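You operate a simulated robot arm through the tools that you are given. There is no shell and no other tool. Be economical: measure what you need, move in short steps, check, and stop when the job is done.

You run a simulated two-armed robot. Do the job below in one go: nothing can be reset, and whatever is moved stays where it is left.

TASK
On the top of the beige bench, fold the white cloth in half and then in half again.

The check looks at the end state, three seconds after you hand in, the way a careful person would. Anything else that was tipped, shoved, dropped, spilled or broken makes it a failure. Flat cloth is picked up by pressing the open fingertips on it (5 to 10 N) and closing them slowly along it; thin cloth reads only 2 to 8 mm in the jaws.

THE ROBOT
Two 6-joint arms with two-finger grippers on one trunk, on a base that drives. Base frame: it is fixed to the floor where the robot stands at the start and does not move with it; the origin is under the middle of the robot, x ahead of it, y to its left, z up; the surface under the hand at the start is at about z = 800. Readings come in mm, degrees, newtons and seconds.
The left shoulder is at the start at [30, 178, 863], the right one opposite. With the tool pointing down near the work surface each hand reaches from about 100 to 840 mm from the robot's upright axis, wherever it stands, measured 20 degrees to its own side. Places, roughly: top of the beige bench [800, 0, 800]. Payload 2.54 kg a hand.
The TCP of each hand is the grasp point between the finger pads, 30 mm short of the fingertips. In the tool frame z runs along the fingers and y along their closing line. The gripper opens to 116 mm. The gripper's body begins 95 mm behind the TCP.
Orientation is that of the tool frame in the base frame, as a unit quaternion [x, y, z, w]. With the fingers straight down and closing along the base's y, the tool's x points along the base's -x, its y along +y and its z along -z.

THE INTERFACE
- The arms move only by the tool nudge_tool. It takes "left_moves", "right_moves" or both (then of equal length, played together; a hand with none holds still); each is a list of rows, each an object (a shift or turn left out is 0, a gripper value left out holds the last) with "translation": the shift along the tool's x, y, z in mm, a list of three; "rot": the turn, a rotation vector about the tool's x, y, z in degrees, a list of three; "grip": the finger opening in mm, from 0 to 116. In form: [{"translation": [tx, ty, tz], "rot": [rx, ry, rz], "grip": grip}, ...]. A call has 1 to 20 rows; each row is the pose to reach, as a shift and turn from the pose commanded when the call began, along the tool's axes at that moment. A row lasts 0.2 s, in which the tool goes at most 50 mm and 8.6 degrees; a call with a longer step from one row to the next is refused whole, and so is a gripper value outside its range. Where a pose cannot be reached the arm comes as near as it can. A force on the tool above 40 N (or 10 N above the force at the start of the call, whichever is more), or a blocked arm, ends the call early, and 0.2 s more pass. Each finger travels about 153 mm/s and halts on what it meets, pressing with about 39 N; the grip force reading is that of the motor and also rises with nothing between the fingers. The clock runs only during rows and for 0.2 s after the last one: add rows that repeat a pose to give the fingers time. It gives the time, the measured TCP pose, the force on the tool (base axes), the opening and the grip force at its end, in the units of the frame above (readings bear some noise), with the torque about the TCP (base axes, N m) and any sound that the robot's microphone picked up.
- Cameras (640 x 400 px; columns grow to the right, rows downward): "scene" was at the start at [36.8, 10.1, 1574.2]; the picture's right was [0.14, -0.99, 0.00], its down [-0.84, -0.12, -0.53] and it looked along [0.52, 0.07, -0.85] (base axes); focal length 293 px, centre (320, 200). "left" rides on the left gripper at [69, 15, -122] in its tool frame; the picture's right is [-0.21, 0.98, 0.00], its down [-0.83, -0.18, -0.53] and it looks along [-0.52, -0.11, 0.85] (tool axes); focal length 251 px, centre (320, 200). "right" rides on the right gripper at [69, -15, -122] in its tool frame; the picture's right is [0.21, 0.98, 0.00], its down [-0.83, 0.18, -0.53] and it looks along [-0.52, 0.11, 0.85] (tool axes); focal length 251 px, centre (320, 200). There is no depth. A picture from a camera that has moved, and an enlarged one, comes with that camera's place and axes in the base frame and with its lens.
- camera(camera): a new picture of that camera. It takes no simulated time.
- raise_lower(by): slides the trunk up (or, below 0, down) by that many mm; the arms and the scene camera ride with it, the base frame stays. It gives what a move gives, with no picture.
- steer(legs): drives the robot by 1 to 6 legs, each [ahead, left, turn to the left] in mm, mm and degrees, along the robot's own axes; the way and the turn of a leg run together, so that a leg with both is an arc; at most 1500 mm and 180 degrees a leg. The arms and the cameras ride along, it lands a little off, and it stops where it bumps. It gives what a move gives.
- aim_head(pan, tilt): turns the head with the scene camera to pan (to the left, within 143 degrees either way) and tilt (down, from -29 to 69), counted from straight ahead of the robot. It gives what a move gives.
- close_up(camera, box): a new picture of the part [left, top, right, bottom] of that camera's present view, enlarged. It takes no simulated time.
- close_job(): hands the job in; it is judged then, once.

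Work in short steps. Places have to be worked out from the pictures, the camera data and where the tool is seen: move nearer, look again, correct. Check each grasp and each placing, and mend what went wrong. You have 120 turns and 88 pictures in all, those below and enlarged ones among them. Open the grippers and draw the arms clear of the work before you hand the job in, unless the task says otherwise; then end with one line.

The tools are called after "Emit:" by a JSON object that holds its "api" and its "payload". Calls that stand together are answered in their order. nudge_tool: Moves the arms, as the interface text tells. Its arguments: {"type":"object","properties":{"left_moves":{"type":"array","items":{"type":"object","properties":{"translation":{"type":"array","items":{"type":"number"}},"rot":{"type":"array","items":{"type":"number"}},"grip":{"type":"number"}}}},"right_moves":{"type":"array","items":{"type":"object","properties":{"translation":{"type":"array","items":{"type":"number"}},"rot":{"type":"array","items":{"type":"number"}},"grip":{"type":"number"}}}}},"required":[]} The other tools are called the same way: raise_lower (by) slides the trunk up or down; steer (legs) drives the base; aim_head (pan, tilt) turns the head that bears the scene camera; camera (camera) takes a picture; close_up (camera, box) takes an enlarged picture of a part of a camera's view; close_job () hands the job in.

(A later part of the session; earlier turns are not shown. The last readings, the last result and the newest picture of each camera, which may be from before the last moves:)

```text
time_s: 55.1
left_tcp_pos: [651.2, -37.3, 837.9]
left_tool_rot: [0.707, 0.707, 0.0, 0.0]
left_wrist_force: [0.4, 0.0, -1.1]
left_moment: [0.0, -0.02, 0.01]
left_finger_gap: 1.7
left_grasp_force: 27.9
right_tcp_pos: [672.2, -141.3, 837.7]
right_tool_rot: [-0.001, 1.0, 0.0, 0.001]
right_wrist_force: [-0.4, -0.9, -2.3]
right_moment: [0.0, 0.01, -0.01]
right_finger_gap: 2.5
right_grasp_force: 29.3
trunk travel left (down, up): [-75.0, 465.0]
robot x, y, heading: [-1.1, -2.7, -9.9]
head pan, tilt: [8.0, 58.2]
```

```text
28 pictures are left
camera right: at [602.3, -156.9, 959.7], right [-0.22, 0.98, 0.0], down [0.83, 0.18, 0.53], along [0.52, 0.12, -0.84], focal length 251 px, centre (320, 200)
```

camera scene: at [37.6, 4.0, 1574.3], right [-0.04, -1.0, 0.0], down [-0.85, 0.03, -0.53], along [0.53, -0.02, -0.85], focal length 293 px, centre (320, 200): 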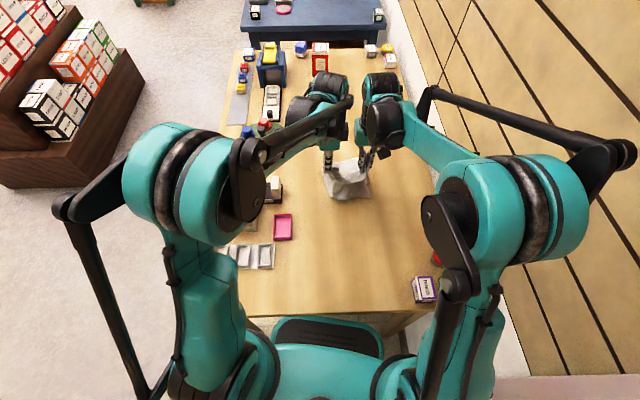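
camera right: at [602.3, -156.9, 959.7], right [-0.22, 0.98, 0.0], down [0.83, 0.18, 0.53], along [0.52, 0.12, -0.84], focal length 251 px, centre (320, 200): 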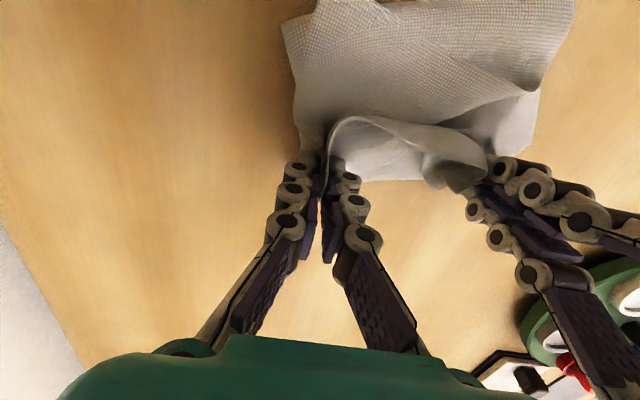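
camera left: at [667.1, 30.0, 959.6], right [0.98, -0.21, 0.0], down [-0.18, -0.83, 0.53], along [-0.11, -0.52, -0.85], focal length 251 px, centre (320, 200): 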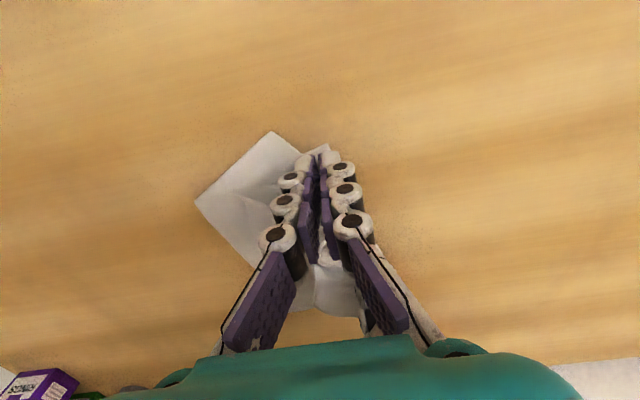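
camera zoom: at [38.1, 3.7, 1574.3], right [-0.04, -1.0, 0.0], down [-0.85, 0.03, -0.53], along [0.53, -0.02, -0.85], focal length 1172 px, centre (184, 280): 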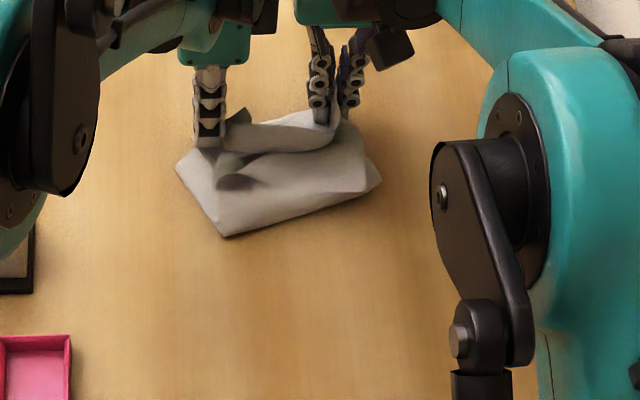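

That call was refused for step size, so I repeat it with shorter steps.

Emit:
{"api": "nudge_tool", "payload": {"left_moves": [{"translation": [0, 0, 3]}, {"translation": [0, 0, 3], "grip": 6}, {"translation": [0, 0, 3], "grip": 12}, {"translation": [0, 0, 3], "grip": 20}, {"translation": [0, 0, 3], "grip": 24}, {"translation": [0, 0, -20], "grip": 24}, {"translation": [0, 0, -60], "grip": 24}, {"translation": [0, 0, -100], "grip": 24}, {"translation": [30, 0, -125], "grip": 24}, {"translation": [60, 0, -140], "grip": 24}, {"translation": [90, 0, -140], "grip": 24}], "right_moves": [{"translation": [0, 0, 3]}, {"translation": [0, 0, 3], "grip": 6}, {"translation": [0, 0, 3], "grip": 12}, {"translation": [0, 0, 3], "grip": 20}, {"translation": [0, 0, 3], "grip": 24}, {"translation": [0, 0, -20], "grip": 24}, {"translation": [0, 0, -60], "grip": 24}, {"translation": [0, 0, -100], "grip": 24}, {"translation": [20, -20, -120], "grip": 24}, {"translation": [45, -45, -130], "grip": 24}, {"translation": [75, -75, -130], "grip": 24}]}}

Emit:
{"api": "close_up", "payload": {"camera": "scene", "box": [300, 130, 396, 205]}}

Emit:
{"api": "camera", "payload": {"camera": "left"}}

```text
time_s: 57.5
left_tcp_pos: [651.6, 52.4, 976.0]
left_tool_rot: [0.707, 0.708, 0.0, 0.0]
left_wrist_force: [-1.0, -0.7, 1.4]
left_moment: [0.04, -0.02, 0.03]
left_finger_gap: 24.1
left_grasp_force: 0.0
right_tcp_pos: [598.0, -215.6, 966.2]
right_tool_rot: [-0.001, 1.0, 0.001, 0.001]
right_wrist_force: [-0.6, -0.1, 0.3]
right_moment: [0.02, 0.02, 0.01]
right_finger_gap: 24.2
right_grasp_force: 0.1
trunk travel left (down, up): [-75.0, 465.0]
robot x, y, heading: [2.1, 3.6, -9.9]
head pan, tilt: [8.0, 58.2]
```

```text
5.33 times, centred on (348, 168) of scene
camera zoom: at [37.4, 3.7, 1574.2], right [-0.04, -1.0, 0.0], down [-0.85, 0.03, -0.53], along [0.53, -0.02, -0.85], focal length 1562 px, centre (171, 373)
```

zoom: 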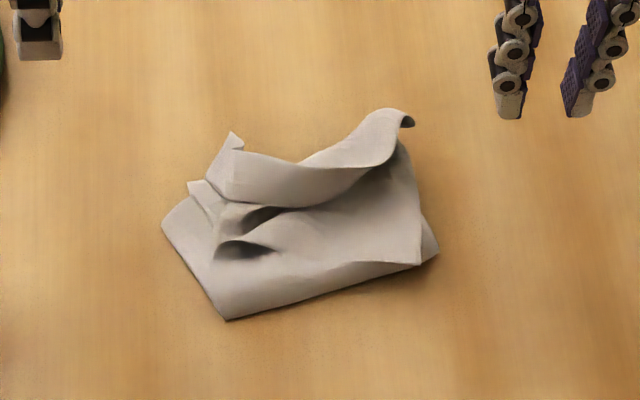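

```text
26 pictures are left
camera left: at [665.8, 120.9, 1098.1], right [0.98, -0.21, 0.0], down [-0.18, -0.83, 0.53], along [-0.11, -0.52, -0.85], focal length 251 px, centre (320, 200)
```

left: 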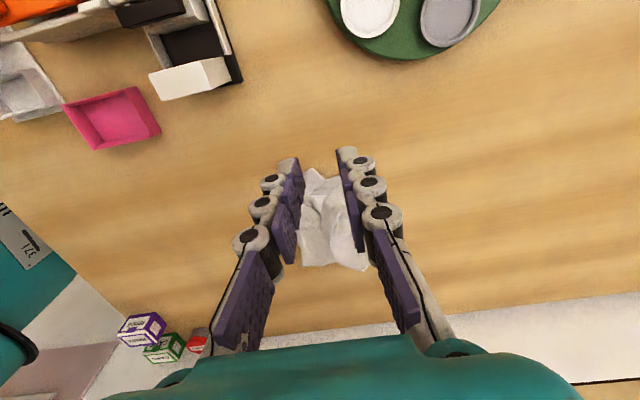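

The bundle is about the right size (~140×150 mm), but the top flap is rumpled and standing. I look from the right camera before smoothing it.

Emit:
{"api": "camera", "payload": {"camera": "right"}}

```text
25 pictures are left
camera right: at [528.5, -230.9, 1086.9], right [-0.22, 0.98, 0.0], down [0.82, 0.18, 0.54], along [0.52, 0.12, -0.84], focal length 251 px, centre (320, 200)
```

right: 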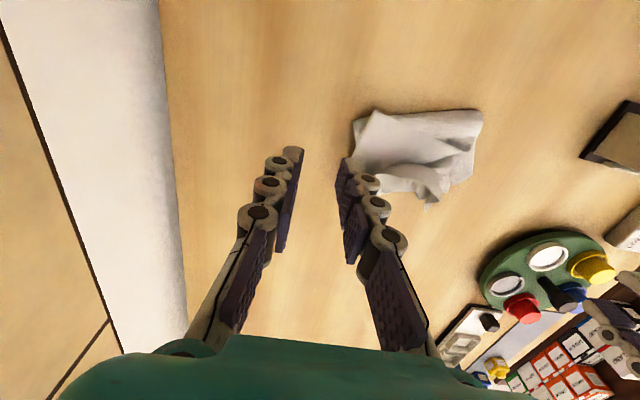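

I try a light combing sweep. The right hand, fingers spread, runs tips about 8 mm above the table from x≈605 to 695 to push the standing flap flat towards the far edge.

Emit:
{"api": "nudge_tool", "payload": {"right_moves": [{"translation": [-5, 40, 20], "grip": 60}, {"translation": [-5, 80, 45], "grip": 60}, {"translation": [-5, 106, 75], "grip": 60}, {"translation": [-5, 106, 105]}, {"translation": [-5, 106, 126]}, {"translation": [-15, 106, 128]}, {"translation": [-30, 106, 128]}, {"translation": [-45, 106, 128]}, {"translation": [-60, 106, 128]}, {"translation": [-75, 106, 128]}, {"translation": [-90, 106, 128]}, {"translation": [-95, 106, 131]}, {"translation": [-95, 106, 131]}, {"translation": [-95, 106, 100]}, {"translation": [-90, 80, 60]}, {"translation": [-70, 40, 20]}, {"translation": [-40, 0, 0]}]}}

Emit:
{"api": "close_up", "payload": {"camera": "scene", "box": [300, 130, 396, 205]}}

```text
refused: row 16 steps farther than a row can; nothing moved
```

```text
5.33 times, centred on (348, 168) of scene
camera zoom: at [37.4, 3.7, 1574.2], right [-0.04, -1.0, 0.0], down [-0.85, 0.03, -0.53], along [0.53, -0.02, -0.85], focal length 1562 px, centre (171, 373)
```

zoom: 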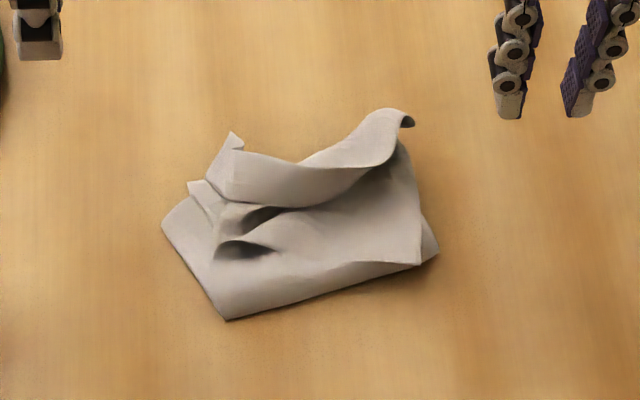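

I keep the retreat steps shorter and redo the sweep.

Emit:
{"api": "nudge_tool", "payload": {"right_moves": [{"translation": [-5, 40, 20], "grip": 60}, {"translation": [-5, 80, 45], "grip": 60}, {"translation": [-5, 106, 75], "grip": 60}, {"translation": [-5, 106, 105]}, {"translation": [-5, 106, 126]}, {"translation": [-15, 106, 128]}, {"translation": [-30, 106, 128]}, {"translation": [-45, 106, 128]}, {"translation": [-60, 106, 128]}, {"translation": [-75, 106, 128]}, {"translation": [-90, 106, 128]}, {"translation": [-95, 106, 131]}, {"translation": [-95, 106, 131]}, {"translation": [-95, 106, 100]}, {"translation": [-95, 90, 60]}, {"translation": [-85, 60, 30]}, {"translation": [-70, 30, 10]}, {"translation": [-50, 0, 0]}]}}

Emit:
{"api": "close_up", "payload": {"camera": "scene", "box": [300, 130, 396, 205]}}

```text
time_s: 61.4
left_tcp_pos: [650.6, 51.8, 975.8]
left_tool_rot: [0.707, 0.707, 0.0, 0.0]
left_wrist_force: [0.0, -0.9, -1.0]
left_moment: [0.0, 0.0, 0.03]
left_finger_gap: 24.2
left_grasp_force: 0.0
right_tcp_pos: [643.3, -217.7, 970.4]
right_tool_rot: [0.0, 1.0, 0.001, 0.001]
right_wrist_force: [0.5, -0.2, 0.1]
right_moment: [-0.01, -0.04, 0.02]
right_finger_gap: 59.7
right_grasp_force: 0.0
trunk travel left (down, up): [-75.0, 465.0]
robot x, y, heading: [1.6, 2.5, -9.7]
head pan, tilt: [8.0, 58.2]
```

```text
5.33 times, centred on (348, 168) of scene
camera zoom: at [37.3, 3.0, 1574.3], right [-0.04, -1.0, 0.0], down [-0.85, 0.03, -0.53], along [0.53, -0.02, -0.85], focal length 1562 px, centre (171, 373)
```

zoom: 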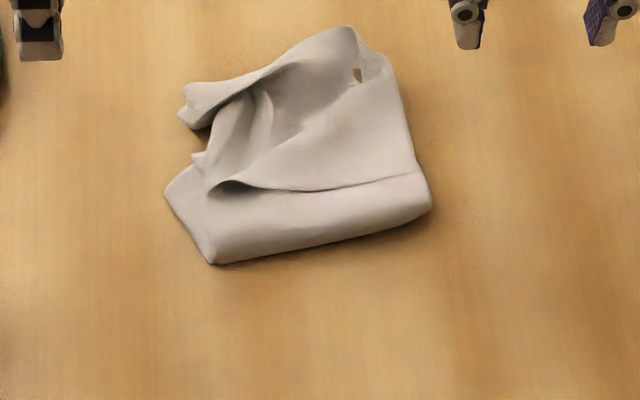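

That's a great improvement, with a clean near fold. The remaining rumple is at the far-left. With the left hand I comb from the centre towards +y at x≈700 to flatten it.

Emit:
{"api": "nudge_tool", "payload": {"left_moves": [{"translation": [-40, 12, 20], "grip": 50}, {"translation": [-80, 25, 40]}, {"translation": [-120, 40, 65]}, {"translation": [-155, 50, 90]}, {"translation": [-155, 50, 118]}, {"translation": [-155, 50, 134]}, {"translation": [-150, 50, 137]}, {"translation": [-135, 50, 137]}, {"translation": [-120, 50, 137]}, {"translation": [-105, 50, 137]}, {"translation": [-90, 50, 137]}, {"translation": [-80, 50, 138]}, {"translation": [-72, 50, 139]}, {"translation": [-72, 50, 139]}, {"translation": [-72, 50, 110]}, {"translation": [-72, 40, 70]}, {"translation": [-50, 25, 35]}, {"translation": [-20, 10, 5]}, {"translation": [10, 0, 0]}]}}

Emit:
{"api": "close_up", "payload": {"camera": "scene", "box": [300, 120, 396, 195]}}

```text
time_s: 65.3
left_tcp_pos: [650.1, 60.4, 981.0]
left_tool_rot: [0.708, 0.706, 0.0, 0.0]
left_wrist_force: [-0.4, 0.7, -0.4]
left_moment: [0.03, 0.01, -0.05]
left_finger_gap: 50.2
left_grasp_force: 0.1
right_tcp_pos: [643.9, -216.7, 967.8]
right_tool_rot: [-0.001, 1.0, 0.001, 0.0]
right_wrist_force: [-0.3, 0.7, 0.2]
right_moment: [-0.02, 0.01, 0.03]
right_finger_gap: 59.9
right_grasp_force: 0.1
trunk travel left (down, up): [-75.0, 465.0]
robot x, y, heading: [0.3, 1.8, -10.0]
head pan, tilt: [8.0, 58.2]
```

```text
5.33 times, centred on (348, 158) of scene
camera zoom: at [38.0, 4.4, 1574.2], right [-0.04, -1.0, 0.0], down [-0.85, 0.03, -0.53], along [0.53, -0.02, -0.85], focal length 1562 px, centre (171, 427)
```

zoom: 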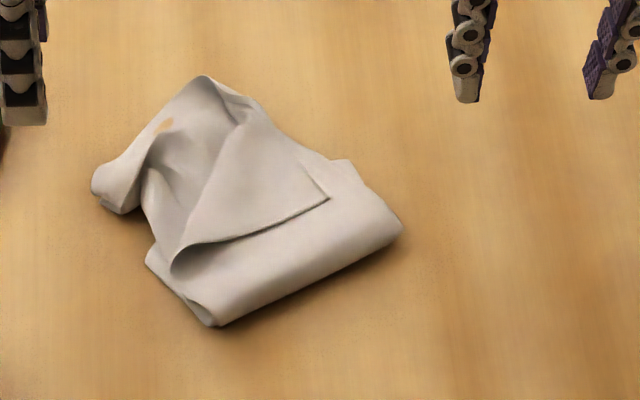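

The bundle is ~145×165 mm and slightly rotated, with a rumpled far-left. I use the left camera from directly above to see the layers.

Emit:
{"api": "nudge_tool", "payload": {"left_moves": [{"translation": [-40, 10, 5]}, {"translation": [-80, 20, 10]}, {"translation": [-120, 30, 15]}, {"translation": [-130, 30, 15]}]}}

Emit:
{"api": "close_up", "payload": {"camera": "left", "box": [200, 0, 456, 160]}}

```text
time_s: 66.3
left_tcp_pos: [681.4, -69.3, 963.4]
left_tool_rot: [0.707, 0.707, 0.001, 0.0]
left_wrist_force: [-0.2, -0.6, 0.1]
left_moment: [0.0, -0.03, 0.01]
left_finger_gap: 50.0
left_grasp_force: 0.0
right_tcp_pos: [644.4, -216.9, 969.0]
right_tool_rot: [-0.001, 1.0, 0.002, 0.0]
right_wrist_force: [-0.4, 0.2, -0.3]
right_moment: [-0.02, 0.0, 0.01]
right_finger_gap: 59.9
right_grasp_force: 0.1
trunk travel left (down, up): [-75.0, 465.0]
robot x, y, heading: [1.4, 0.0, -9.9]
head pan, tilt: [8.0, 58.2]
```

```text
2.50 times, centred on (328, 80) of left
camera zoom: at [697.4, -0.6, 1084.1], right [0.98, -0.21, 0.0], down [-0.18, -0.83, 0.53], along [-0.11, -0.52, -0.85], focal length 629 px, centre (300, 500)
```

zoom: 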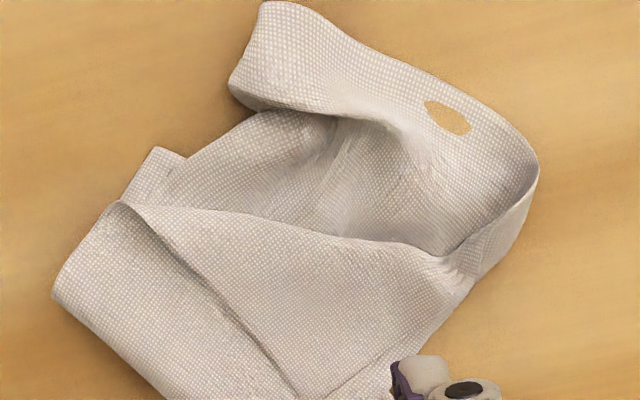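

This view explains it: the outer corner at about (620,-19) lagged behind and should lie at the far-left corner, about (692,31). I turn the left gripper 41°, and position it above that flap corner to pinch it.

Emit:
{"api": "nudge_tool", "payload": {"left_moves": [{"translation": [7, -8, 10], "rot": [0, 0, 8], "grip": 34}, {"translation": [14, -17, 20], "rot": [0, 0, 16]}, {"translation": [20, -25, 40], "rot": [0, 0, 24]}, {"translation": [27, -34, 65], "rot": [0, 0, 32]}, {"translation": [33, -42, 90], "rot": [0, 0, 41]}, {"translation": [33, -42, 90], "rot": [0, 0, 41]}]}}

Emit:
{"api": "camera", "payload": {"camera": "left"}}

```text
refused: row 5 steps farther than a row can; nothing moved
```

```text
20 pictures are left
camera left: at [697.4, -0.6, 1084.1], right [0.98, -0.21, 0.0], down [-0.18, -0.83, 0.53], along [-0.11, -0.52, -0.85], focal length 251 px, centre (320, 200)
```

left: 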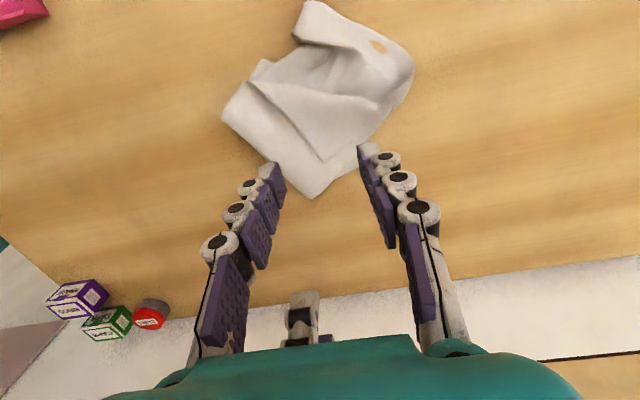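

The rotation step was too large, so I repeat it with smaller turns.

Emit:
{"api": "nudge_tool", "payload": {"left_moves": [{"translation": [6, -7, 10], "rot": [0, 0, 7], "grip": 34}, {"translation": [11, -14, 20], "rot": [0, 0, 14]}, {"translation": [17, -21, 35], "rot": [0, 0, 21]}, {"translation": [22, -28, 50], "rot": [0, 0, 28]}, {"translation": [28, -35, 70], "rot": [0, 0, 35]}, {"translation": [33, -42, 90], "rot": [0, 0, 41]}, {"translation": [33, -42, 90], "rot": [0, 0, 41]}]}}

```text
time_s: 68.0
left_tcp_pos: [639.8, -36.7, 871.7]
left_tool_rot: [0.91, 0.415, 0.0, 0.0]
left_wrist_force: [-0.7, -1.3, 1.8]
left_moment: [0.02, -0.02, 0.04]
left_finger_gap: 34.1
left_grasp_force: 0.1
right_tcp_pos: [643.8, -216.8, 967.1]
right_tool_rot: [-0.001, 1.0, 0.001, -0.001]
right_wrist_force: [-0.6, -0.5, 0.0]
right_moment: [0.0, 0.0, 0.0]
right_finger_gap: 60.0
right_grasp_force: 0.1
trunk travel left (down, up): [-75.0, 465.0]
robot x, y, heading: [2.4, -0.3, -10.0]
head pan, tilt: [8.0, 58.2]
```

Emit:
{"api": "camera", "payload": {"camera": "left"}}

```text
19 pictures are left
camera left: at [697.2, 6.4, 994.0], right [0.6, -0.8, 0.0], down [-0.68, -0.5, 0.53], along [-0.43, -0.32, -0.85], focal length 251 px, centre (320, 200)
```

left: 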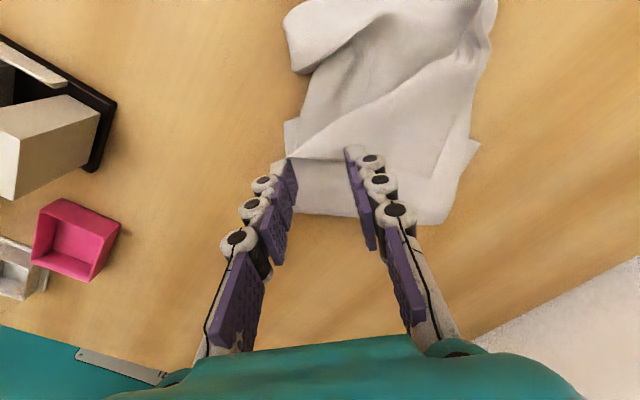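

The flap corner lies just inside the fingers. I shift 10 mm inward and lower to contact.

Emit:
{"api": "nudge_tool", "payload": {"left_moves": [{"translation": [-4, 10, 10]}, {"translation": [-4, 10, 24]}, {"translation": [-4, 10, 30]}, {"translation": [-4, 10, 33]}, {"translation": [-4, 10, 35]}]}}

```text
time_s: 69.2
left_tcp_pos: [644.2, -44.6, 838.8]
left_tool_rot: [0.91, 0.415, 0.0, 0.0]
left_wrist_force: [0.4, 1.0, -0.3]
left_moment: [-0.01, -0.02, 0.02]
left_finger_gap: 34.2
left_grasp_force: 0.1
right_tcp_pos: [644.4, -217.5, 969.1]
right_tool_rot: [-0.001, 1.0, 0.001, 0.0]
right_wrist_force: [0.0, -0.1, -0.7]
right_moment: [0.02, -0.02, 0.0]
right_finger_gap: 59.8
right_grasp_force: 0.1
trunk travel left (down, up): [-75.0, 465.0]
robot x, y, heading: [1.6, 1.3, -10.2]
head pan, tilt: [8.0, 58.2]
```

Emit:
{"api": "nudge_tool", "payload": {"left_moves": [{"translation": [0, 0, 2]}, {"translation": [0, 0, 4]}, {"translation": [0, 0, 5]}]}}

```text
time_s: 70.0
left_tcp_pos: [644.1, -44.5, 833.0]
left_tool_rot: [0.91, 0.415, 0.0, 0.0]
left_wrist_force: [-0.2, 0.2, 4.2]
left_moment: [0.07, 0.04, -0.01]
left_finger_gap: 34.2
left_grasp_force: 0.3
right_tcp_pos: [644.6, -216.3, 968.9]
right_tool_rot: [-0.001, 1.0, 0.001, 0.001]
right_wrist_force: [0.4, 0.0, -0.6]
right_moment: [-0.02, 0.0, 0.01]
right_finger_gap: 60.1
right_grasp_force: 0.0
trunk travel left (down, up): [-75.0, 465.0]
robot x, y, heading: [-2.2, 0.4, -10.0]
head pan, tilt: [8.0, 58.2]
```

Contact is at 4 N on the flap. I close slowly with a light press, then lift a little.

Emit:
{"api": "nudge_tool", "payload": {"left_moves": [{"translation": [0, 0, 0.2], "grip": 31}, {"translation": [0, 0, 0.3], "grip": 28}, {"translation": [0, 0, 0.4], "grip": 25}, {"translation": [0, 0, 0.5], "grip": 22}, {"translation": [0, 0, 0.6], "grip": 19}, {"translation": [0, 0, 0.6], "grip": 16}, {"translation": [0, 0, 0.6], "grip": 13}, {"translation": [0, 0, 0.6], "grip": 10}, {"translation": [0, 0, 0.6], "grip": 7}, {"translation": [0, 0, 0.6], "grip": 4}, {"translation": [0, 0, 0.6], "grip": 0}, {"translation": [0, 0, 0], "grip": 0}, {"translation": [0, 0, -8], "grip": 0}, {"translation": [0, 0, -20], "grip": 0}]}}

Emit:
{"api": "camera", "payload": {"camera": "left"}}

```text
time_s: 73.0
left_tcp_pos: [645.5, -44.3, 853.7]
left_tool_rot: [0.91, 0.415, 0.0, 0.0]
left_wrist_force: [0.6, -0.4, 0.1]
left_moment: [-0.02, 0.02, 0.01]
left_finger_gap: 0.0
left_grasp_force: 28.7
right_tcp_pos: [643.0, -216.7, 968.4]
right_tool_rot: [-0.001, 1.0, 0.001, 0.0]
right_wrist_force: [0.1, -1.0, -0.7]
right_moment: [-0.02, 0.03, -0.01]
right_finger_gap: 59.6
right_grasp_force: 0.1
trunk travel left (down, up): [-75.0, 465.0]
robot x, y, heading: [1.4, 0.4, -9.9]
head pan, tilt: [8.0, 58.2]
```

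```text
18 pictures are left
camera left: at [701.9, -3.4, 974.5], right [0.6, -0.8, 0.0], down [-0.68, -0.5, 0.53], along [-0.43, -0.32, -0.85], focal length 251 px, centre (320, 200)
```

left: 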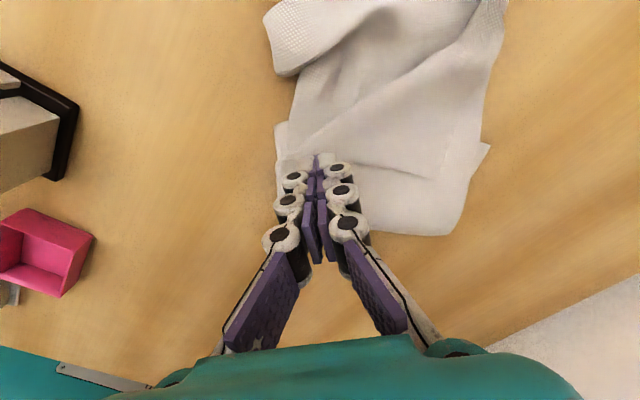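

It missed. I reopen, move 8 mm further onto the flap and press more firmly this time.

Emit:
{"api": "nudge_tool", "payload": {"left_moves": [{"translation": [2, 8, 0], "grip": 36}, {"translation": [2, 8, 0], "grip": 36}, {"translation": [2, 8, 12], "grip": 36}, {"translation": [2, 8, 19], "grip": 36}, {"translation": [2, 8, 21], "grip": 36}]}}

```text
time_s: 74.2
left_tcp_pos: [650.1, -49.3, 833.1]
left_tool_rot: [0.91, 0.414, 0.0, 0.001]
left_wrist_force: [-0.9, 0.2, 9.6]
left_moment: [0.01, 0.0, -0.02]
left_finger_gap: 35.9
left_grasp_force: 0.3
right_tcp_pos: [643.2, -216.4, 969.8]
right_tool_rot: [-0.001, 1.0, 0.0, 0.002]
right_wrist_force: [0.3, 0.3, 0.3]
right_moment: [0.02, -0.04, -0.02]
right_finger_gap: 60.0
right_grasp_force: 0.1
trunk travel left (down, up): [-75.0, 465.0]
robot x, y, heading: [2.1, 1.9, -10.0]
head pan, tilt: [8.0, 58.2]
```

At 9.6 N it's a good press. I close in two stages.

Emit:
{"api": "nudge_tool", "payload": {"left_moves": [{"translation": [0, 0, 0.3], "grip": 33}, {"translation": [0, 0, 0.5], "grip": 30}, {"translation": [0, 0, 0.7], "grip": 26}, {"translation": [0, 0, 0.8], "grip": 22}, {"translation": [0, 0, 0.9], "grip": 18}]}}

```text
time_s: 75.3
left_tcp_pos: [651.5, -48.1, 832.4]
left_tool_rot: [0.91, 0.414, 0.001, 0.0]
left_wrist_force: [1.3, 2.4, 24.5]
left_moment: [0.09, -0.03, 0.02]
left_finger_gap: 16.8
left_grasp_force: 0.1
right_tcp_pos: [643.2, -216.9, 969.5]
right_tool_rot: [0.0, 1.0, 0.0, 0.0]
right_wrist_force: [0.5, -0.1, 0.8]
right_moment: [0.0, 0.03, -0.03]
right_finger_gap: 60.1
right_grasp_force: 0.1
trunk travel left (down, up): [-75.0, 465.0]
robot x, y, heading: [2.5, 2.8, -9.9]
head pan, tilt: [8.0, 58.2]
```

Emit:
{"api": "nudge_tool", "payload": {"left_moves": [{"translation": [0, 0, -0.2], "grip": 14}, {"translation": [0, 0, 0], "grip": 11}, {"translation": [0, 0, 0], "grip": 8}, {"translation": [0, 0, 0], "grip": 5}, {"translation": [0, 0, 0], "grip": 2}, {"translation": [0, 0, 0], "grip": 0}, {"translation": [0, 0, -6], "grip": 0}, {"translation": [0, 0, -16], "grip": 0}, {"translation": [0, 0, -26], "grip": 0}]}}

Emit:
{"api": "camera", "payload": {"camera": "left"}}

```text
time_s: 77.3
left_tcp_pos: [651.2, -50.0, 856.3]
left_tool_rot: [0.91, 0.414, 0.0, 0.0]
left_wrist_force: [-0.2, 0.2, 0.3]
left_moment: [0.0, -0.02, -0.01]
left_finger_gap: 0.0
left_grasp_force: 28.7
right_tcp_pos: [643.8, -216.9, 969.0]
right_tool_rot: [-0.001, 1.0, 0.001, -0.001]
right_wrist_force: [0.1, 0.3, 0.1]
right_moment: [0.0, -0.04, 0.0]
right_finger_gap: 60.0
right_grasp_force: 0.1
trunk travel left (down, up): [-75.0, 465.0]
robot x, y, heading: [1.0, -1.2, -10.1]
head pan, tilt: [8.0, 58.2]
```

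```text
17 pictures are left
camera left: at [708.4, -7.7, 978.4], right [0.6, -0.8, 0.0], down [-0.68, -0.5, 0.53], along [-0.43, -0.32, -0.85], focal length 251 px, centre (320, 200)
```

left: 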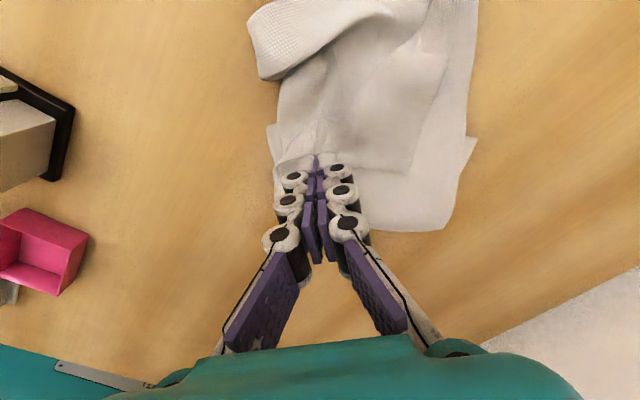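

That missed again, though the flap has shifted. I raise the hand and look from above before choosing the next correction.

Emit:
{"api": "nudge_tool", "payload": {"left_moves": [{"translation": [0, 0, -40]}, {"translation": [-20, 0, -80]}, {"translation": [-45, 0, -100]}, {"translation": [-60, 0, -110]}]}}

Emit:
{"api": "close_up", "payload": {"camera": "left", "box": [200, 0, 456, 160]}}

```text
time_s: 78.3
left_tcp_pos: [613.7, -92.1, 966.8]
left_tool_rot: [0.91, 0.415, 0.0, 0.0]
left_wrist_force: [-0.6, -0.1, -0.3]
left_moment: [0.0, 0.0, 0.03]
left_finger_gap: 0.0
left_grasp_force: 28.4
right_tcp_pos: [643.8, -216.4, 969.9]
right_tool_rot: [-0.001, 1.0, 0.001, 0.0]
right_wrist_force: [-0.2, 0.3, 0.5]
right_moment: [0.04, -0.02, 0.02]
right_finger_gap: 60.0
right_grasp_force: 0.0
trunk travel left (down, up): [-75.0, 465.0]
robot x, y, heading: [1.0, 0.5, -10.0]
head pan, tilt: [8.0, 58.2]
```

```text
2.50 times, centred on (328, 80) of left
camera zoom: at [669.7, -51.0, 1088.7], right [0.6, -0.8, 0.0], down [-0.68, -0.5, 0.53], along [-0.43, -0.32, -0.85], focal length 629 px, centre (300, 500)
```

zoom: 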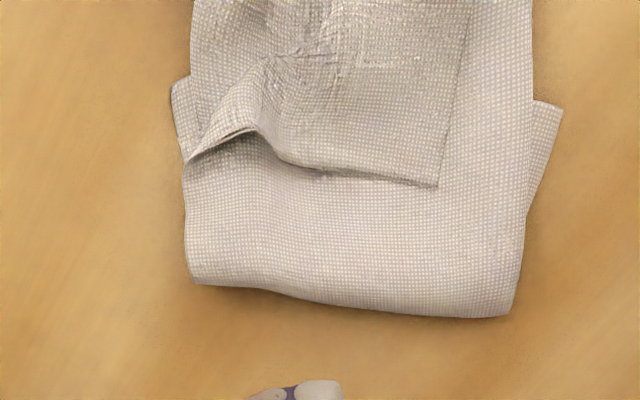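

Now it's clear: the fold itself is neat, but one free corner flopped back towards the near fold. That corner is at about (680,-114) and belongs at the far-left (~718,14). I clear the left hand away and bring the right hand, closing along y, over that corner.

Emit:
{"api": "nudge_tool", "payload": {"left_moves": [{"translation": [14, -36, -5]}, {"translation": [28, -72, -10]}, {"translation": [42, -108, -15]}, {"translation": [56, -144, -20]}, {"translation": [69, -179, -20]}, {"translation": [69, -179, -20]}, {"translation": [69, -179, -20]}, {"translation": [69, -179, -20]}], "right_moves": [{"translation": [0, 0, 0], "grip": 36}, {"translation": [0, 0, 0]}, {"translation": [-10, 30, 10]}, {"translation": [-20, 65, 30]}, {"translation": [-32, 98, 55]}, {"translation": [-42, 131, 80]}, {"translation": [-42, 131, 110]}, {"translation": [-42, 131, 125]}]}}

Emit:
{"api": "camera", "payload": {"camera": "right"}}

```text
time_s: 80.2
left_tcp_pos: [519.4, 77.1, 984.6]
left_tool_rot: [0.91, 0.415, 0.0, 0.0]
left_wrist_force: [0.2, 1.2, -0.8]
left_moment: [-0.01, 0.02, 0.0]
left_finger_gap: 0.0
left_grasp_force: 29.0
right_tcp_pos: [690.5, -85.4, 843.9]
right_tool_rot: [-0.001, 1.0, 0.0, 0.0]
right_wrist_force: [-1.3, 0.5, 0.4]
right_moment: [-0.01, 0.05, 0.0]
right_finger_gap: 35.6
right_grasp_force: 0.1
trunk travel left (down, up): [-75.0, 465.0]
robot x, y, heading: [-1.5, -1.2, -9.7]
head pan, tilt: [8.0, 58.2]
```

```text
15 pictures are left
camera right: at [621.0, -100.8, 963.5], right [-0.22, 0.98, 0.0], down [0.83, 0.18, 0.53], along [0.52, 0.12, -0.85], focal length 251 px, centre (320, 200)
```

right: 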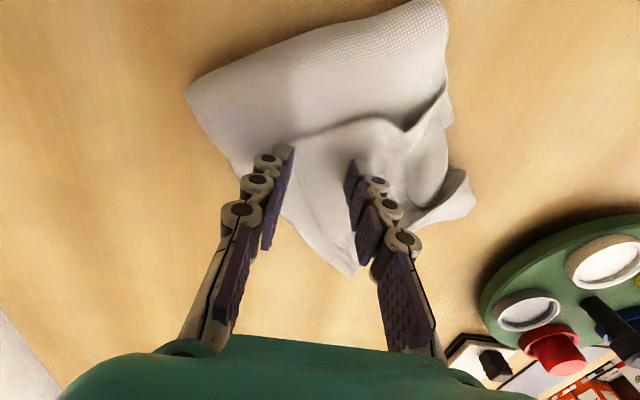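

The outer finger sits at the flap corner and the inner one is on the flap. I press down.

Emit:
{"api": "nudge_tool", "payload": {"right_moves": [{"translation": [0, 2, 4]}, {"translation": [0, 2, 7]}, {"translation": [0, 2, 9]}, {"translation": [0, 2, 10]}]}}

```text
time_s: 81.2
left_tcp_pos: [519.8, 76.1, 985.2]
left_tool_rot: [0.91, 0.415, 0.0, 0.0]
left_wrist_force: [-0.8, 0.8, 0.9]
left_moment: [0.0, -0.02, 0.02]
left_finger_gap: 0.4
left_grasp_force: 28.5
right_tcp_pos: [689.0, -82.8, 834.8]
right_tool_rot: [-0.001, 1.0, 0.001, 0.0]
right_wrist_force: [0.5, -0.1, 0.9]
right_moment: [-0.02, -0.03, -0.03]
right_finger_gap: 36.2
right_grasp_force: 0.0
trunk travel left (down, up): [-75.0, 465.0]
robot x, y, heading: [-0.4, 3.0, -9.9]
head pan, tilt: [8.0, 58.2]
```

Emit:
{"api": "nudge_tool", "payload": {"right_moves": [{"translation": [0, 0, 1]}, {"translation": [0, 0, 2]}]}}

```text
time_s: 81.8
left_tcp_pos: [519.7, 77.0, 985.7]
left_tool_rot: [0.91, 0.415, 0.001, 0.001]
left_wrist_force: [0.3, 0.5, -0.2]
left_moment: [0.02, -0.01, -0.01]
left_finger_gap: 0.0
left_grasp_force: 28.8
right_tcp_pos: [689.0, -83.2, 832.5]
right_tool_rot: [-0.002, 1.0, 0.001, 0.001]
right_wrist_force: [0.5, -0.5, 2.3]
right_moment: [-0.03, 0.0, 0.03]
right_finger_gap: 36.2
right_grasp_force: 0.4
trunk travel left (down, up): [-75.0, 465.0]
robot x, y, heading: [-0.8, 0.9, -10.2]
head pan, tilt: [8.0, 58.2]
```

Just touching at 2.3 N. I press 0.8 mm more and close the first stage.

Emit:
{"api": "nudge_tool", "payload": {"right_moves": [{"translation": [0, 0, 0.5]}, {"translation": [0, 0, 0.8], "grip": 33}, {"translation": [0, 0, 0.8], "grip": 29}, {"translation": [0, 0, 0.9], "grip": 25}, {"translation": [0, 0, 1.0], "grip": 21}, {"translation": [0, 0, 1.0], "grip": 18}]}}

```text
time_s: 83.2
left_tcp_pos: [518.1, 77.0, 986.3]
left_tool_rot: [0.91, 0.414, 0.0, 0.001]
left_wrist_force: [0.1, -0.6, -0.2]
left_moment: [0.04, 0.04, 0.02]
left_finger_gap: 0.0
left_grasp_force: 28.7
right_tcp_pos: [689.0, -84.1, 832.2]
right_tool_rot: [0.0, 1.0, 0.001, 0.001]
right_wrist_force: [0.9, -1.8, 22.1]
right_moment: [-0.1, 0.09, -0.01]
right_finger_gap: 16.5
right_grasp_force: 0.0
trunk travel left (down, up): [-75.0, 465.0]
robot x, y, heading: [3.6, 2.6, -10.0]
head pan, tilt: [8.0, 58.2]
```

At 22 N with 16 mm open, I finish closing with the press held and then lift.

Emit:
{"api": "nudge_tool", "payload": {"right_moves": [{"translation": [0, 0, 0], "grip": 14}, {"translation": [0, 0, 0.2], "grip": 11}, {"translation": [0, 0, 0.3], "grip": 8}, {"translation": [0, 0, 0.3], "grip": 5}, {"translation": [0, 0, 0.3], "grip": 2}, {"translation": [0, 0, 0.3], "grip": 0}, {"translation": [0, 0, -6], "grip": 0}, {"translation": [0, 0, -18], "grip": 0}, {"translation": [0, 0, -30], "grip": 0}]}}

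Emit:
{"api": "camera", "payload": {"camera": "right"}}

```text
time_s: 85.2
left_tcp_pos: [518.9, 77.6, 984.2]
left_tool_rot: [0.91, 0.415, 0.0, 0.0]
left_wrist_force: [-0.7, -0.2, 0.9]
left_moment: [0.01, -0.02, -0.01]
left_finger_gap: 0.0
left_grasp_force: 28.7
right_tcp_pos: [688.9, -82.6, 860.8]
right_tool_rot: [-0.002, 1.0, 0.001, -0.001]
right_wrist_force: [0.2, -0.6, 0.4]
right_moment: [-0.03, 0.0, 0.01]
right_finger_gap: 2.5
right_grasp_force: 31.7
trunk travel left (down, up): [-75.0, 465.0]
robot x, y, heading: [-0.9, -0.1, -9.6]
head pan, tilt: [8.0, 58.2]
```

```text
14 pictures are left
camera right: at [619.1, -97.5, 981.4], right [-0.22, 0.98, 0.0], down [0.83, 0.18, 0.53], along [0.52, 0.12, -0.84], focal length 251 px, centre (320, 200)
```

right: 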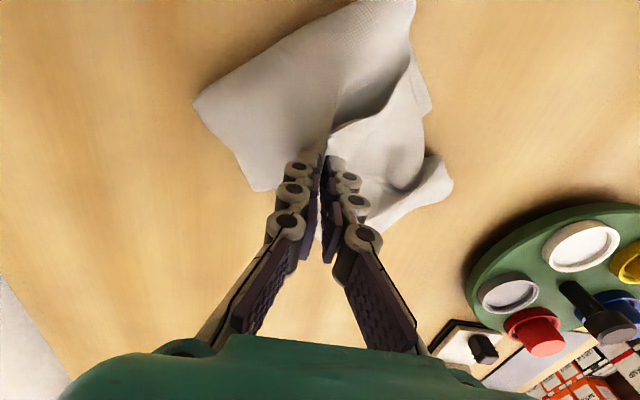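

The corner is held at 2.5 mm. I lift it and carry it over to the far-left corner, then lower.

Emit:
{"api": "nudge_tool", "payload": {"right_moves": [{"translation": [0, 3, -15]}, {"translation": [-3, 10, -28]}, {"translation": [-8, 24, -35]}, {"translation": [-13, 40, -35]}, {"translation": [-18, 56, -30]}, {"translation": [-23, 70, -20]}, {"translation": [-26, 80, -8]}, {"translation": [-28, 86, 6]}, {"translation": [-28, 88, 18]}, {"translation": [-28, 88, 22]}]}}

Emit:
{"api": "camera", "payload": {"camera": "right"}}

```text
time_s: 87.3
left_tcp_pos: [519.8, 76.8, 985.5]
left_tool_rot: [0.91, 0.414, 0.0, 0.0]
left_wrist_force: [-0.2, -0.1, -0.1]
left_moment: [0.02, 0.01, -0.01]
left_finger_gap: 0.0
left_grasp_force: 28.4
right_tcp_pos: [717.5, 4.4, 838.7]
right_tool_rot: [-0.001, 1.0, 0.001, 0.0]
right_wrist_force: [0.1, 0.3, 3.0]
right_moment: [0.0, 0.0, 0.04]
right_finger_gap: 2.2
right_grasp_force: 31.8
trunk travel left (down, up): [-75.0, 465.0]
robot x, y, heading: [2.4, 1.0, -9.9]
head pan, tilt: [8.0, 58.2]
```

```text
13 pictures are left
camera right: at [648.5, -10.9, 959.6], right [-0.22, 0.98, 0.0], down [0.83, 0.18, 0.53], along [0.52, 0.12, -0.84], focal length 251 px, centre (320, 200)
```

right: 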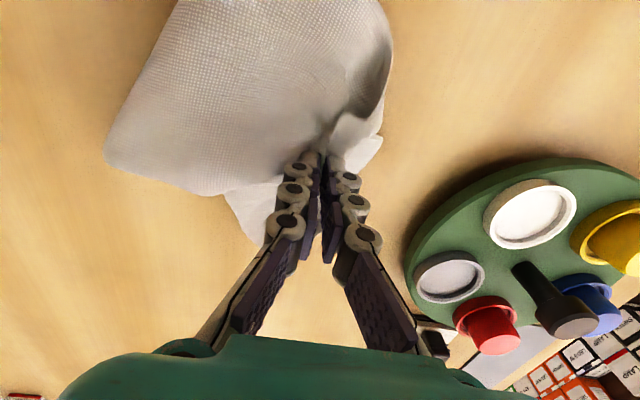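

That looks much neater. I release gently and rise straight up, then withdraw towards -y.

Emit:
{"api": "nudge_tool", "payload": {"right_moves": [{"translation": [0, 0, 3]}, {"translation": [0, 0, 3], "grip": 6}, {"translation": [0, 0, 3], "grip": 12}, {"translation": [0, 0, 3], "grip": 18}, {"translation": [0, 0, 3], "grip": 18}, {"translation": [0, 0, -20], "grip": 18}, {"translation": [0, 0, -60], "grip": 18}, {"translation": [0, 0, -100], "grip": 18}, {"translation": [0, -20, -130], "grip": 18}, {"translation": [0, -60, -140], "grip": 18}, {"translation": [0, -100, -140], "grip": 18}, {"translation": [0, -145, -140], "grip": 18}, {"translation": [20, -185, -140], "grip": 18}, {"translation": [40, -220, -140], "grip": 18}]}}

Emit:
{"api": "close_up", "payload": {"camera": "scene", "box": [290, 115, 402, 185]}}

```text
time_s: 90.3
left_tcp_pos: [518.9, 75.9, 985.0]
left_tool_rot: [0.91, 0.415, 0.0, 0.001]
left_wrist_force: [-0.3, 0.0, -0.4]
left_moment: [-0.01, 0.02, 0.01]
left_finger_gap: 0.1
left_grasp_force: 28.3
right_tcp_pos: [674.9, -216.7, 980.9]
right_tool_rot: [-0.001, 1.0, 0.001, 0.001]
right_wrist_force: [0.6, 0.3, 0.2]
right_moment: [0.03, 0.01, -0.01]
right_finger_gap: 18.2
right_grasp_force: 0.1
trunk travel left (down, up): [-75.0, 465.0]
robot x, y, heading: [1.6, 1.1, -10.2]
head pan, tilt: [8.0, 58.2]
```

```text
5.71 times, centred on (346, 150) of scene
camera zoom: at [37.8, 2.8, 1574.3], right [-0.04, -1.0, 0.0], down [-0.85, 0.03, -0.53], along [0.53, -0.02, -0.85], focal length 1674 px, centre (171, 486)
```

zoom: 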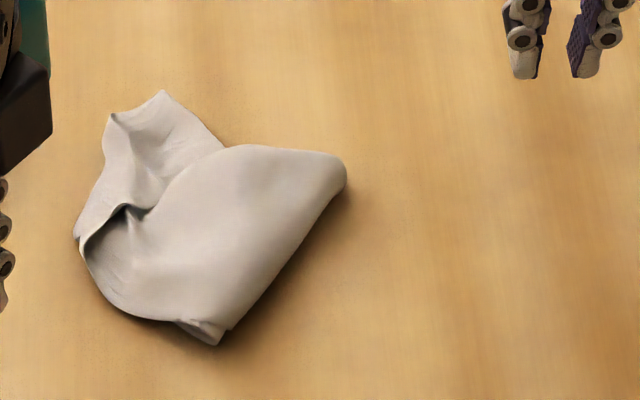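

The result is compact now: an outline of about 150×150 mm with a clean fold. I pat it down vertically at two places to flatten the remaining puff.

Emit:
{"api": "nudge_tool", "payload": {"right_moves": [{"translation": [-10, 45, 20], "grip": 60}, {"translation": [-20, 90, 40]}, {"translation": [-30, 135, 55]}, {"translation": [-40, 172, 70]}, {"translation": [-40, 172, 110]}, {"translation": [-40, 172, 138]}, {"translation": [-40, 172, 145]}, {"translation": [-40, 172, 146]}, {"translation": [-40, 172, 120]}, {"translation": [-40, 172, 100]}, {"translation": [-70, 190, 100]}, {"translation": [-100, 205, 110]}, {"translation": [-100, 205, 138]}, {"translation": [-100, 205, 145]}, {"translation": [-100, 205, 146]}, {"translation": [-100, 205, 110]}, {"translation": [-100, 195, 70]}, {"translation": [-85, 160, 45]}, {"translation": [-70, 120, 25]}, {"translation": [-50, 80, 10]}]}}

Emit:
{"api": "close_up", "payload": {"camera": "scene", "box": [290, 115, 402, 185]}}

```text
refused: row 1 steps farther than a row can; nothing moved
```

```text
5.71 times, centred on (346, 150) of scene
camera zoom: at [37.8, 2.8, 1574.3], right [-0.04, -1.0, 0.0], down [-0.85, 0.03, -0.53], along [0.53, -0.02, -0.85], focal length 1674 px, centre (171, 486)
```

zoom: 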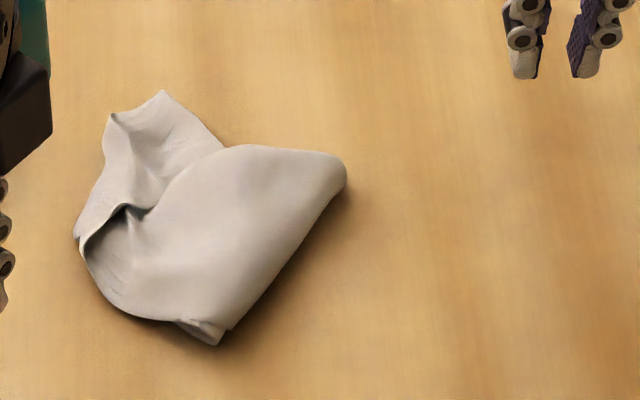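

I shorten the first steps and split the retreat into another call.

Emit:
{"api": "nudge_tool", "payload": {"right_moves": [{"translation": [-8, 38, 15], "grip": 60}, {"translation": [-16, 76, 30]}, {"translation": [-24, 114, 45]}, {"translation": [-32, 145, 60]}, {"translation": [-40, 172, 80]}, {"translation": [-40, 172, 115]}, {"translation": [-40, 172, 138]}, {"translation": [-40, 172, 145]}, {"translation": [-40, 172, 146]}, {"translation": [-40, 172, 120]}, {"translation": [-40, 172, 100]}, {"translation": [-70, 190, 100]}, {"translation": [-100, 205, 110]}, {"translation": [-100, 205, 138]}, {"translation": [-100, 205, 145]}, {"translation": [-100, 205, 146]}, {"translation": [-100, 205, 110]}, {"translation": [-100, 200, 70]}, {"translation": [-95, 180, 40]}]}}

```text
time_s: 94.3
left_tcp_pos: [520.9, 76.5, 984.6]
left_tool_rot: [0.91, 0.415, 0.0, 0.0]
left_wrist_force: [0.3, -0.3, 0.0]
left_moment: [0.01, 0.02, -0.01]
left_finger_gap: 0.1
left_grasp_force: 28.7
right_tcp_pos: [746.3, -37.6, 934.4]
right_tool_rot: [-0.001, 1.0, 0.001, 0.0]
right_wrist_force: [-0.2, -0.5, 0.0]
right_moment: [0.01, 0.03, -0.01]
right_finger_gap: 59.9
right_grasp_force: 0.0
right hand out of reach, approached as far as the arm can: row 13, 14, 15, 16, 17, 18, 19
trunk travel left (down, up): [-75.0, 465.0]
robot x, y, heading: [-0.7, 2.2, -10.1]
head pan, tilt: [8.0, 58.2]
```

The second pat ran into the reach limit, which did no harm. I retreat the right hand and look.

Emit:
{"api": "nudge_tool", "payload": {"right_moves": [{"translation": [20, -20, -15]}, {"translation": [40, -55, -30]}, {"translation": [60, -95, -40]}, {"translation": [85, -130, -40]}, {"translation": [110, -165, -40]}, {"translation": [140, -180, -40]}]}}

Emit:
{"api": "close_up", "payload": {"camera": "scene", "box": [290, 115, 402, 185]}}

```text
time_s: 95.8
left_tcp_pos: [519.4, 77.4, 986.1]
left_tool_rot: [0.91, 0.414, 0.0, 0.0]
left_wrist_force: [0.5, -0.5, 0.6]
left_moment: [0.0, -0.01, -0.02]
left_finger_gap: 0.1
left_grasp_force: 28.3
right_tcp_pos: [608.0, -221.3, 972.4]
right_tool_rot: [-0.001, 1.0, 0.001, 0.001]
right_wrist_force: [0.1, 0.8, 0.4]
right_moment: [-0.01, 0.0, 0.02]
right_finger_gap: 59.8
right_grasp_force: 0.1
trunk travel left (down, up): [-75.0, 465.0]
robot x, y, heading: [2.5, 0.3, -10.2]
head pan, tilt: [8.0, 58.2]
```

```text
5.71 times, centred on (346, 150) of scene
camera zoom: at [37.1, 3.8, 1574.3], right [-0.04, -1.0, 0.0], down [-0.85, 0.03, -0.53], along [0.53, -0.02, -0.85], focal length 1674 px, centre (171, 486)
```

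zoom: 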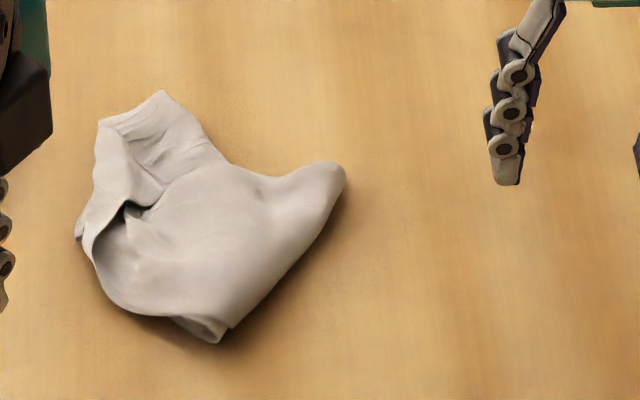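

The fold's right end is puffed. I pat along the fold at three spots with the right hand, purely vertical presses within reach.

Emit:
{"api": "nudge_tool", "payload": {"right_moves": [{"translation": [-35, 25, 15], "grip": 30}, {"translation": [-70, 55, 30]}, {"translation": [-100, 85, 50]}, {"translation": [-122, 110, 80]}, {"translation": [-122, 110, 115]}, {"translation": [-122, 110, 132]}, {"translation": [-122, 110, 138]}, {"translation": [-122, 110, 138]}, {"translation": [-122, 110, 110]}, {"translation": [-92, 135, 105]}, {"translation": [-92, 135, 130]}, {"translation": [-92, 135, 138]}, {"translation": [-92, 135, 138]}, {"translation": [-92, 135, 105]}, {"translation": [-60, 160, 105]}, {"translation": [-60, 160, 130]}, {"translation": [-60, 160, 138]}, {"translation": [-60, 160, 138]}, {"translation": [-60, 150, 100]}, {"translation": [-50, 120, 65]}]}}

```text
time_s: 100.0
left_tcp_pos: [518.5, 77.0, 985.2]
left_tool_rot: [0.91, 0.415, 0.0, 0.001]
left_wrist_force: [0.9, 0.0, -0.2]
left_moment: [0.02, 0.0, 0.0]
left_finger_gap: 0.0
left_grasp_force: 28.0
right_tcp_pos: [658.6, -99.8, 909.0]
right_tool_rot: [-0.001, 1.0, 0.0, 0.001]
right_wrist_force: [0.2, -0.8, 1.3]
right_moment: [0.03, 0.0, 0.0]
right_finger_gap: 30.1
right_grasp_force: 0.1
trunk travel left (down, up): [-75.0, 465.0]
robot x, y, heading: [-3.3, 0.5, -9.6]
head pan, tilt: [8.0, 58.2]
```

Now I pull the right hand clear and look again.

Emit:
{"api": "nudge_tool", "payload": {"right_moves": [{"translation": [0, -20, -30]}, {"translation": [10, -55, -50]}, {"translation": [30, -90, -60]}, {"translation": [60, -120, -60]}]}}

Emit:
{"api": "close_up", "payload": {"camera": "scene", "box": [290, 115, 402, 185]}}

```text
time_s: 101.0
left_tcp_pos: [519.0, 77.1, 985.4]
left_tool_rot: [0.91, 0.415, 0.0, 0.0]
left_wrist_force: [0.2, 0.2, 0.6]
left_moment: [0.02, -0.02, 0.0]
left_finger_gap: 0.2
left_grasp_force: 28.4
right_tcp_pos: [595.7, -221.1, 970.1]
right_tool_rot: [0.0, 1.0, 0.001, 0.001]
right_wrist_force: [0.1, 0.0, 0.5]
right_moment: [0.03, -0.05, -0.04]
right_finger_gap: 30.0
right_grasp_force: 0.1
trunk travel left (down, up): [-75.0, 465.0]
robot x, y, heading: [-0.0, -1.7, -10.1]
head pan, tilt: [8.0, 58.2]
```

```text
5.71 times, centred on (346, 150) of scene
camera zoom: at [37.1, 3.1, 1574.3], right [-0.04, -1.0, 0.0], down [-0.85, 0.03, -0.53], along [0.53, -0.02, -0.85], focal length 1674 px, centre (171, 486)
```

zoom: 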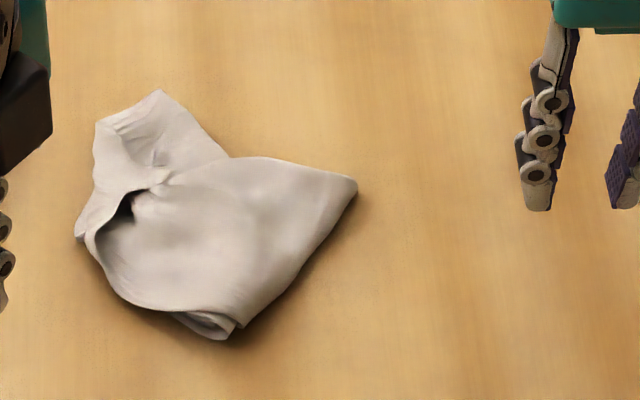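

It's flatter now. I take a detailed look from above with the left camera.

Emit:
{"api": "nudge_tool", "payload": {"left_moves": [{"translation": [0, 40, 0]}, {"translation": [0, 80, 0]}, {"translation": [0, 120, 0]}, {"translation": [0, 160, 0]}, {"translation": [0, 190, 0]}, {"translation": [0, 190, 0]}]}}

Emit:
{"api": "close_up", "payload": {"camera": "left", "box": [160, 0, 480, 200]}}

```text
time_s: 102.3
left_tcp_pos: [666.1, -50.4, 987.9]
left_tool_rot: [0.91, 0.415, 0.0, 0.0]
left_wrist_force: [-0.3, -1.0, -0.3]
left_moment: [0.01, 0.02, 0.02]
left_finger_gap: 0.0
left_grasp_force: 28.5
right_tcp_pos: [595.6, -219.4, 969.6]
right_tool_rot: [-0.001, 1.0, 0.001, 0.001]
right_wrist_force: [0.1, -0.4, 0.2]
right_moment: [-0.04, -0.01, 0.03]
right_finger_gap: 30.1
right_grasp_force: 0.1
trunk travel left (down, up): [-75.0, 465.0]
robot x, y, heading: [-1.0, 3.3, -9.8]
head pan, tilt: [8.0, 58.2]
```

```text
2.00 times, centred on (320, 100) of left
camera zoom: at [724.2, -7.8, 1109.2], right [0.6, -0.8, 0.0], down [-0.68, -0.5, 0.53], along [-0.43, -0.32, -0.85], focal length 503 px, centre (320, 400)
```

zoom: 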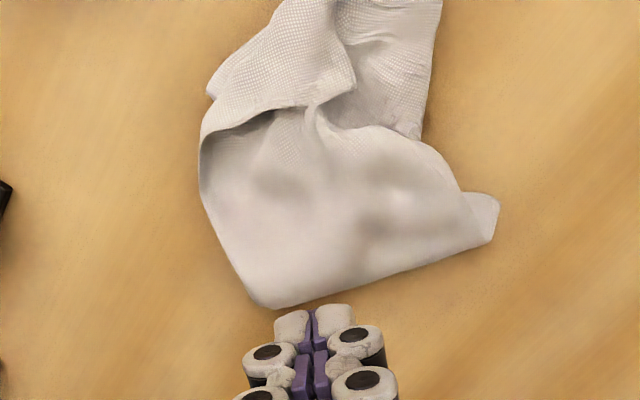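

The outer flap's far-right portion is bunched short of the far edge. The earlier forward combing worked well, so I comb that bulge outward lightly with the left hand.

Emit:
{"api": "nudge_tool", "payload": {"left_moves": [{"translation": [-1, 25, 25], "grip": 50}, {"translation": [-2, 50, 50]}, {"translation": [-2, 62, 90]}, {"translation": [-2, 62, 130]}, {"translation": [-2, 62, 148]}, {"translation": [-2, 62, 153]}, {"translation": [8, 62, 153]}, {"translation": [18, 62, 153]}, {"translation": [30, 62, 153]}, {"translation": [42, 62, 153]}, {"translation": [54, 62, 153]}, {"translation": [66, 62, 153]}, {"translation": [76, 62, 153]}, {"translation": [78, 62, 154]}, {"translation": [78, 62, 130]}, {"translation": [70, 50, 90]}, {"translation": [50, 30, 55]}, {"translation": [20, 10, 25]}, {"translation": [0, 0, 0]}]}}

Emit:
{"api": "close_up", "payload": {"camera": "left", "box": [160, 0, 480, 200]}}

```text
time_s: 106.3
left_tcp_pos: [660.4, -51.6, 987.5]
left_tool_rot: [0.91, 0.415, 0.0, 0.0]
left_wrist_force: [0.7, 0.5, -0.4]
left_moment: [-0.01, -0.02, -0.02]
left_finger_gap: 50.1
left_grasp_force: 0.1
right_tcp_pos: [596.0, -220.1, 969.5]
right_tool_rot: [-0.001, 1.0, 0.001, 0.001]
right_wrist_force: [0.0, -0.5, 0.7]
right_moment: [-0.04, -0.07, 0.04]
right_finger_gap: 30.0
right_grasp_force: 0.1
trunk travel left (down, up): [-75.0, 465.0]
robot x, y, heading: [-5.5, 1.2, -10.1]
head pan, tilt: [8.0, 58.2]
```

```text
2.00 times, centred on (320, 100) of left
camera zoom: at [717.5, -9.9, 1109.8], right [0.6, -0.8, 0.0], down [-0.68, -0.5, 0.53], along [-0.43, -0.32, -0.85], focal length 503 px, centre (320, 400)
```

zoom: 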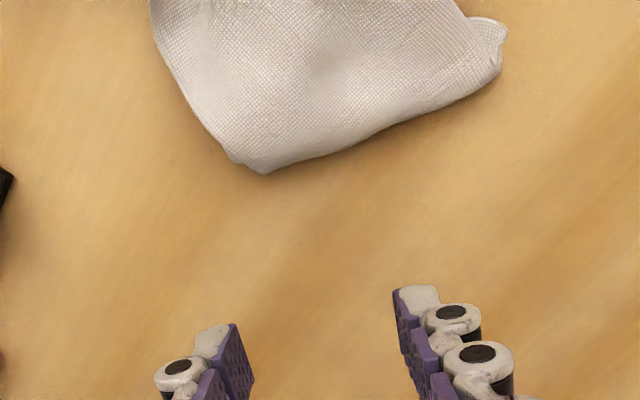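

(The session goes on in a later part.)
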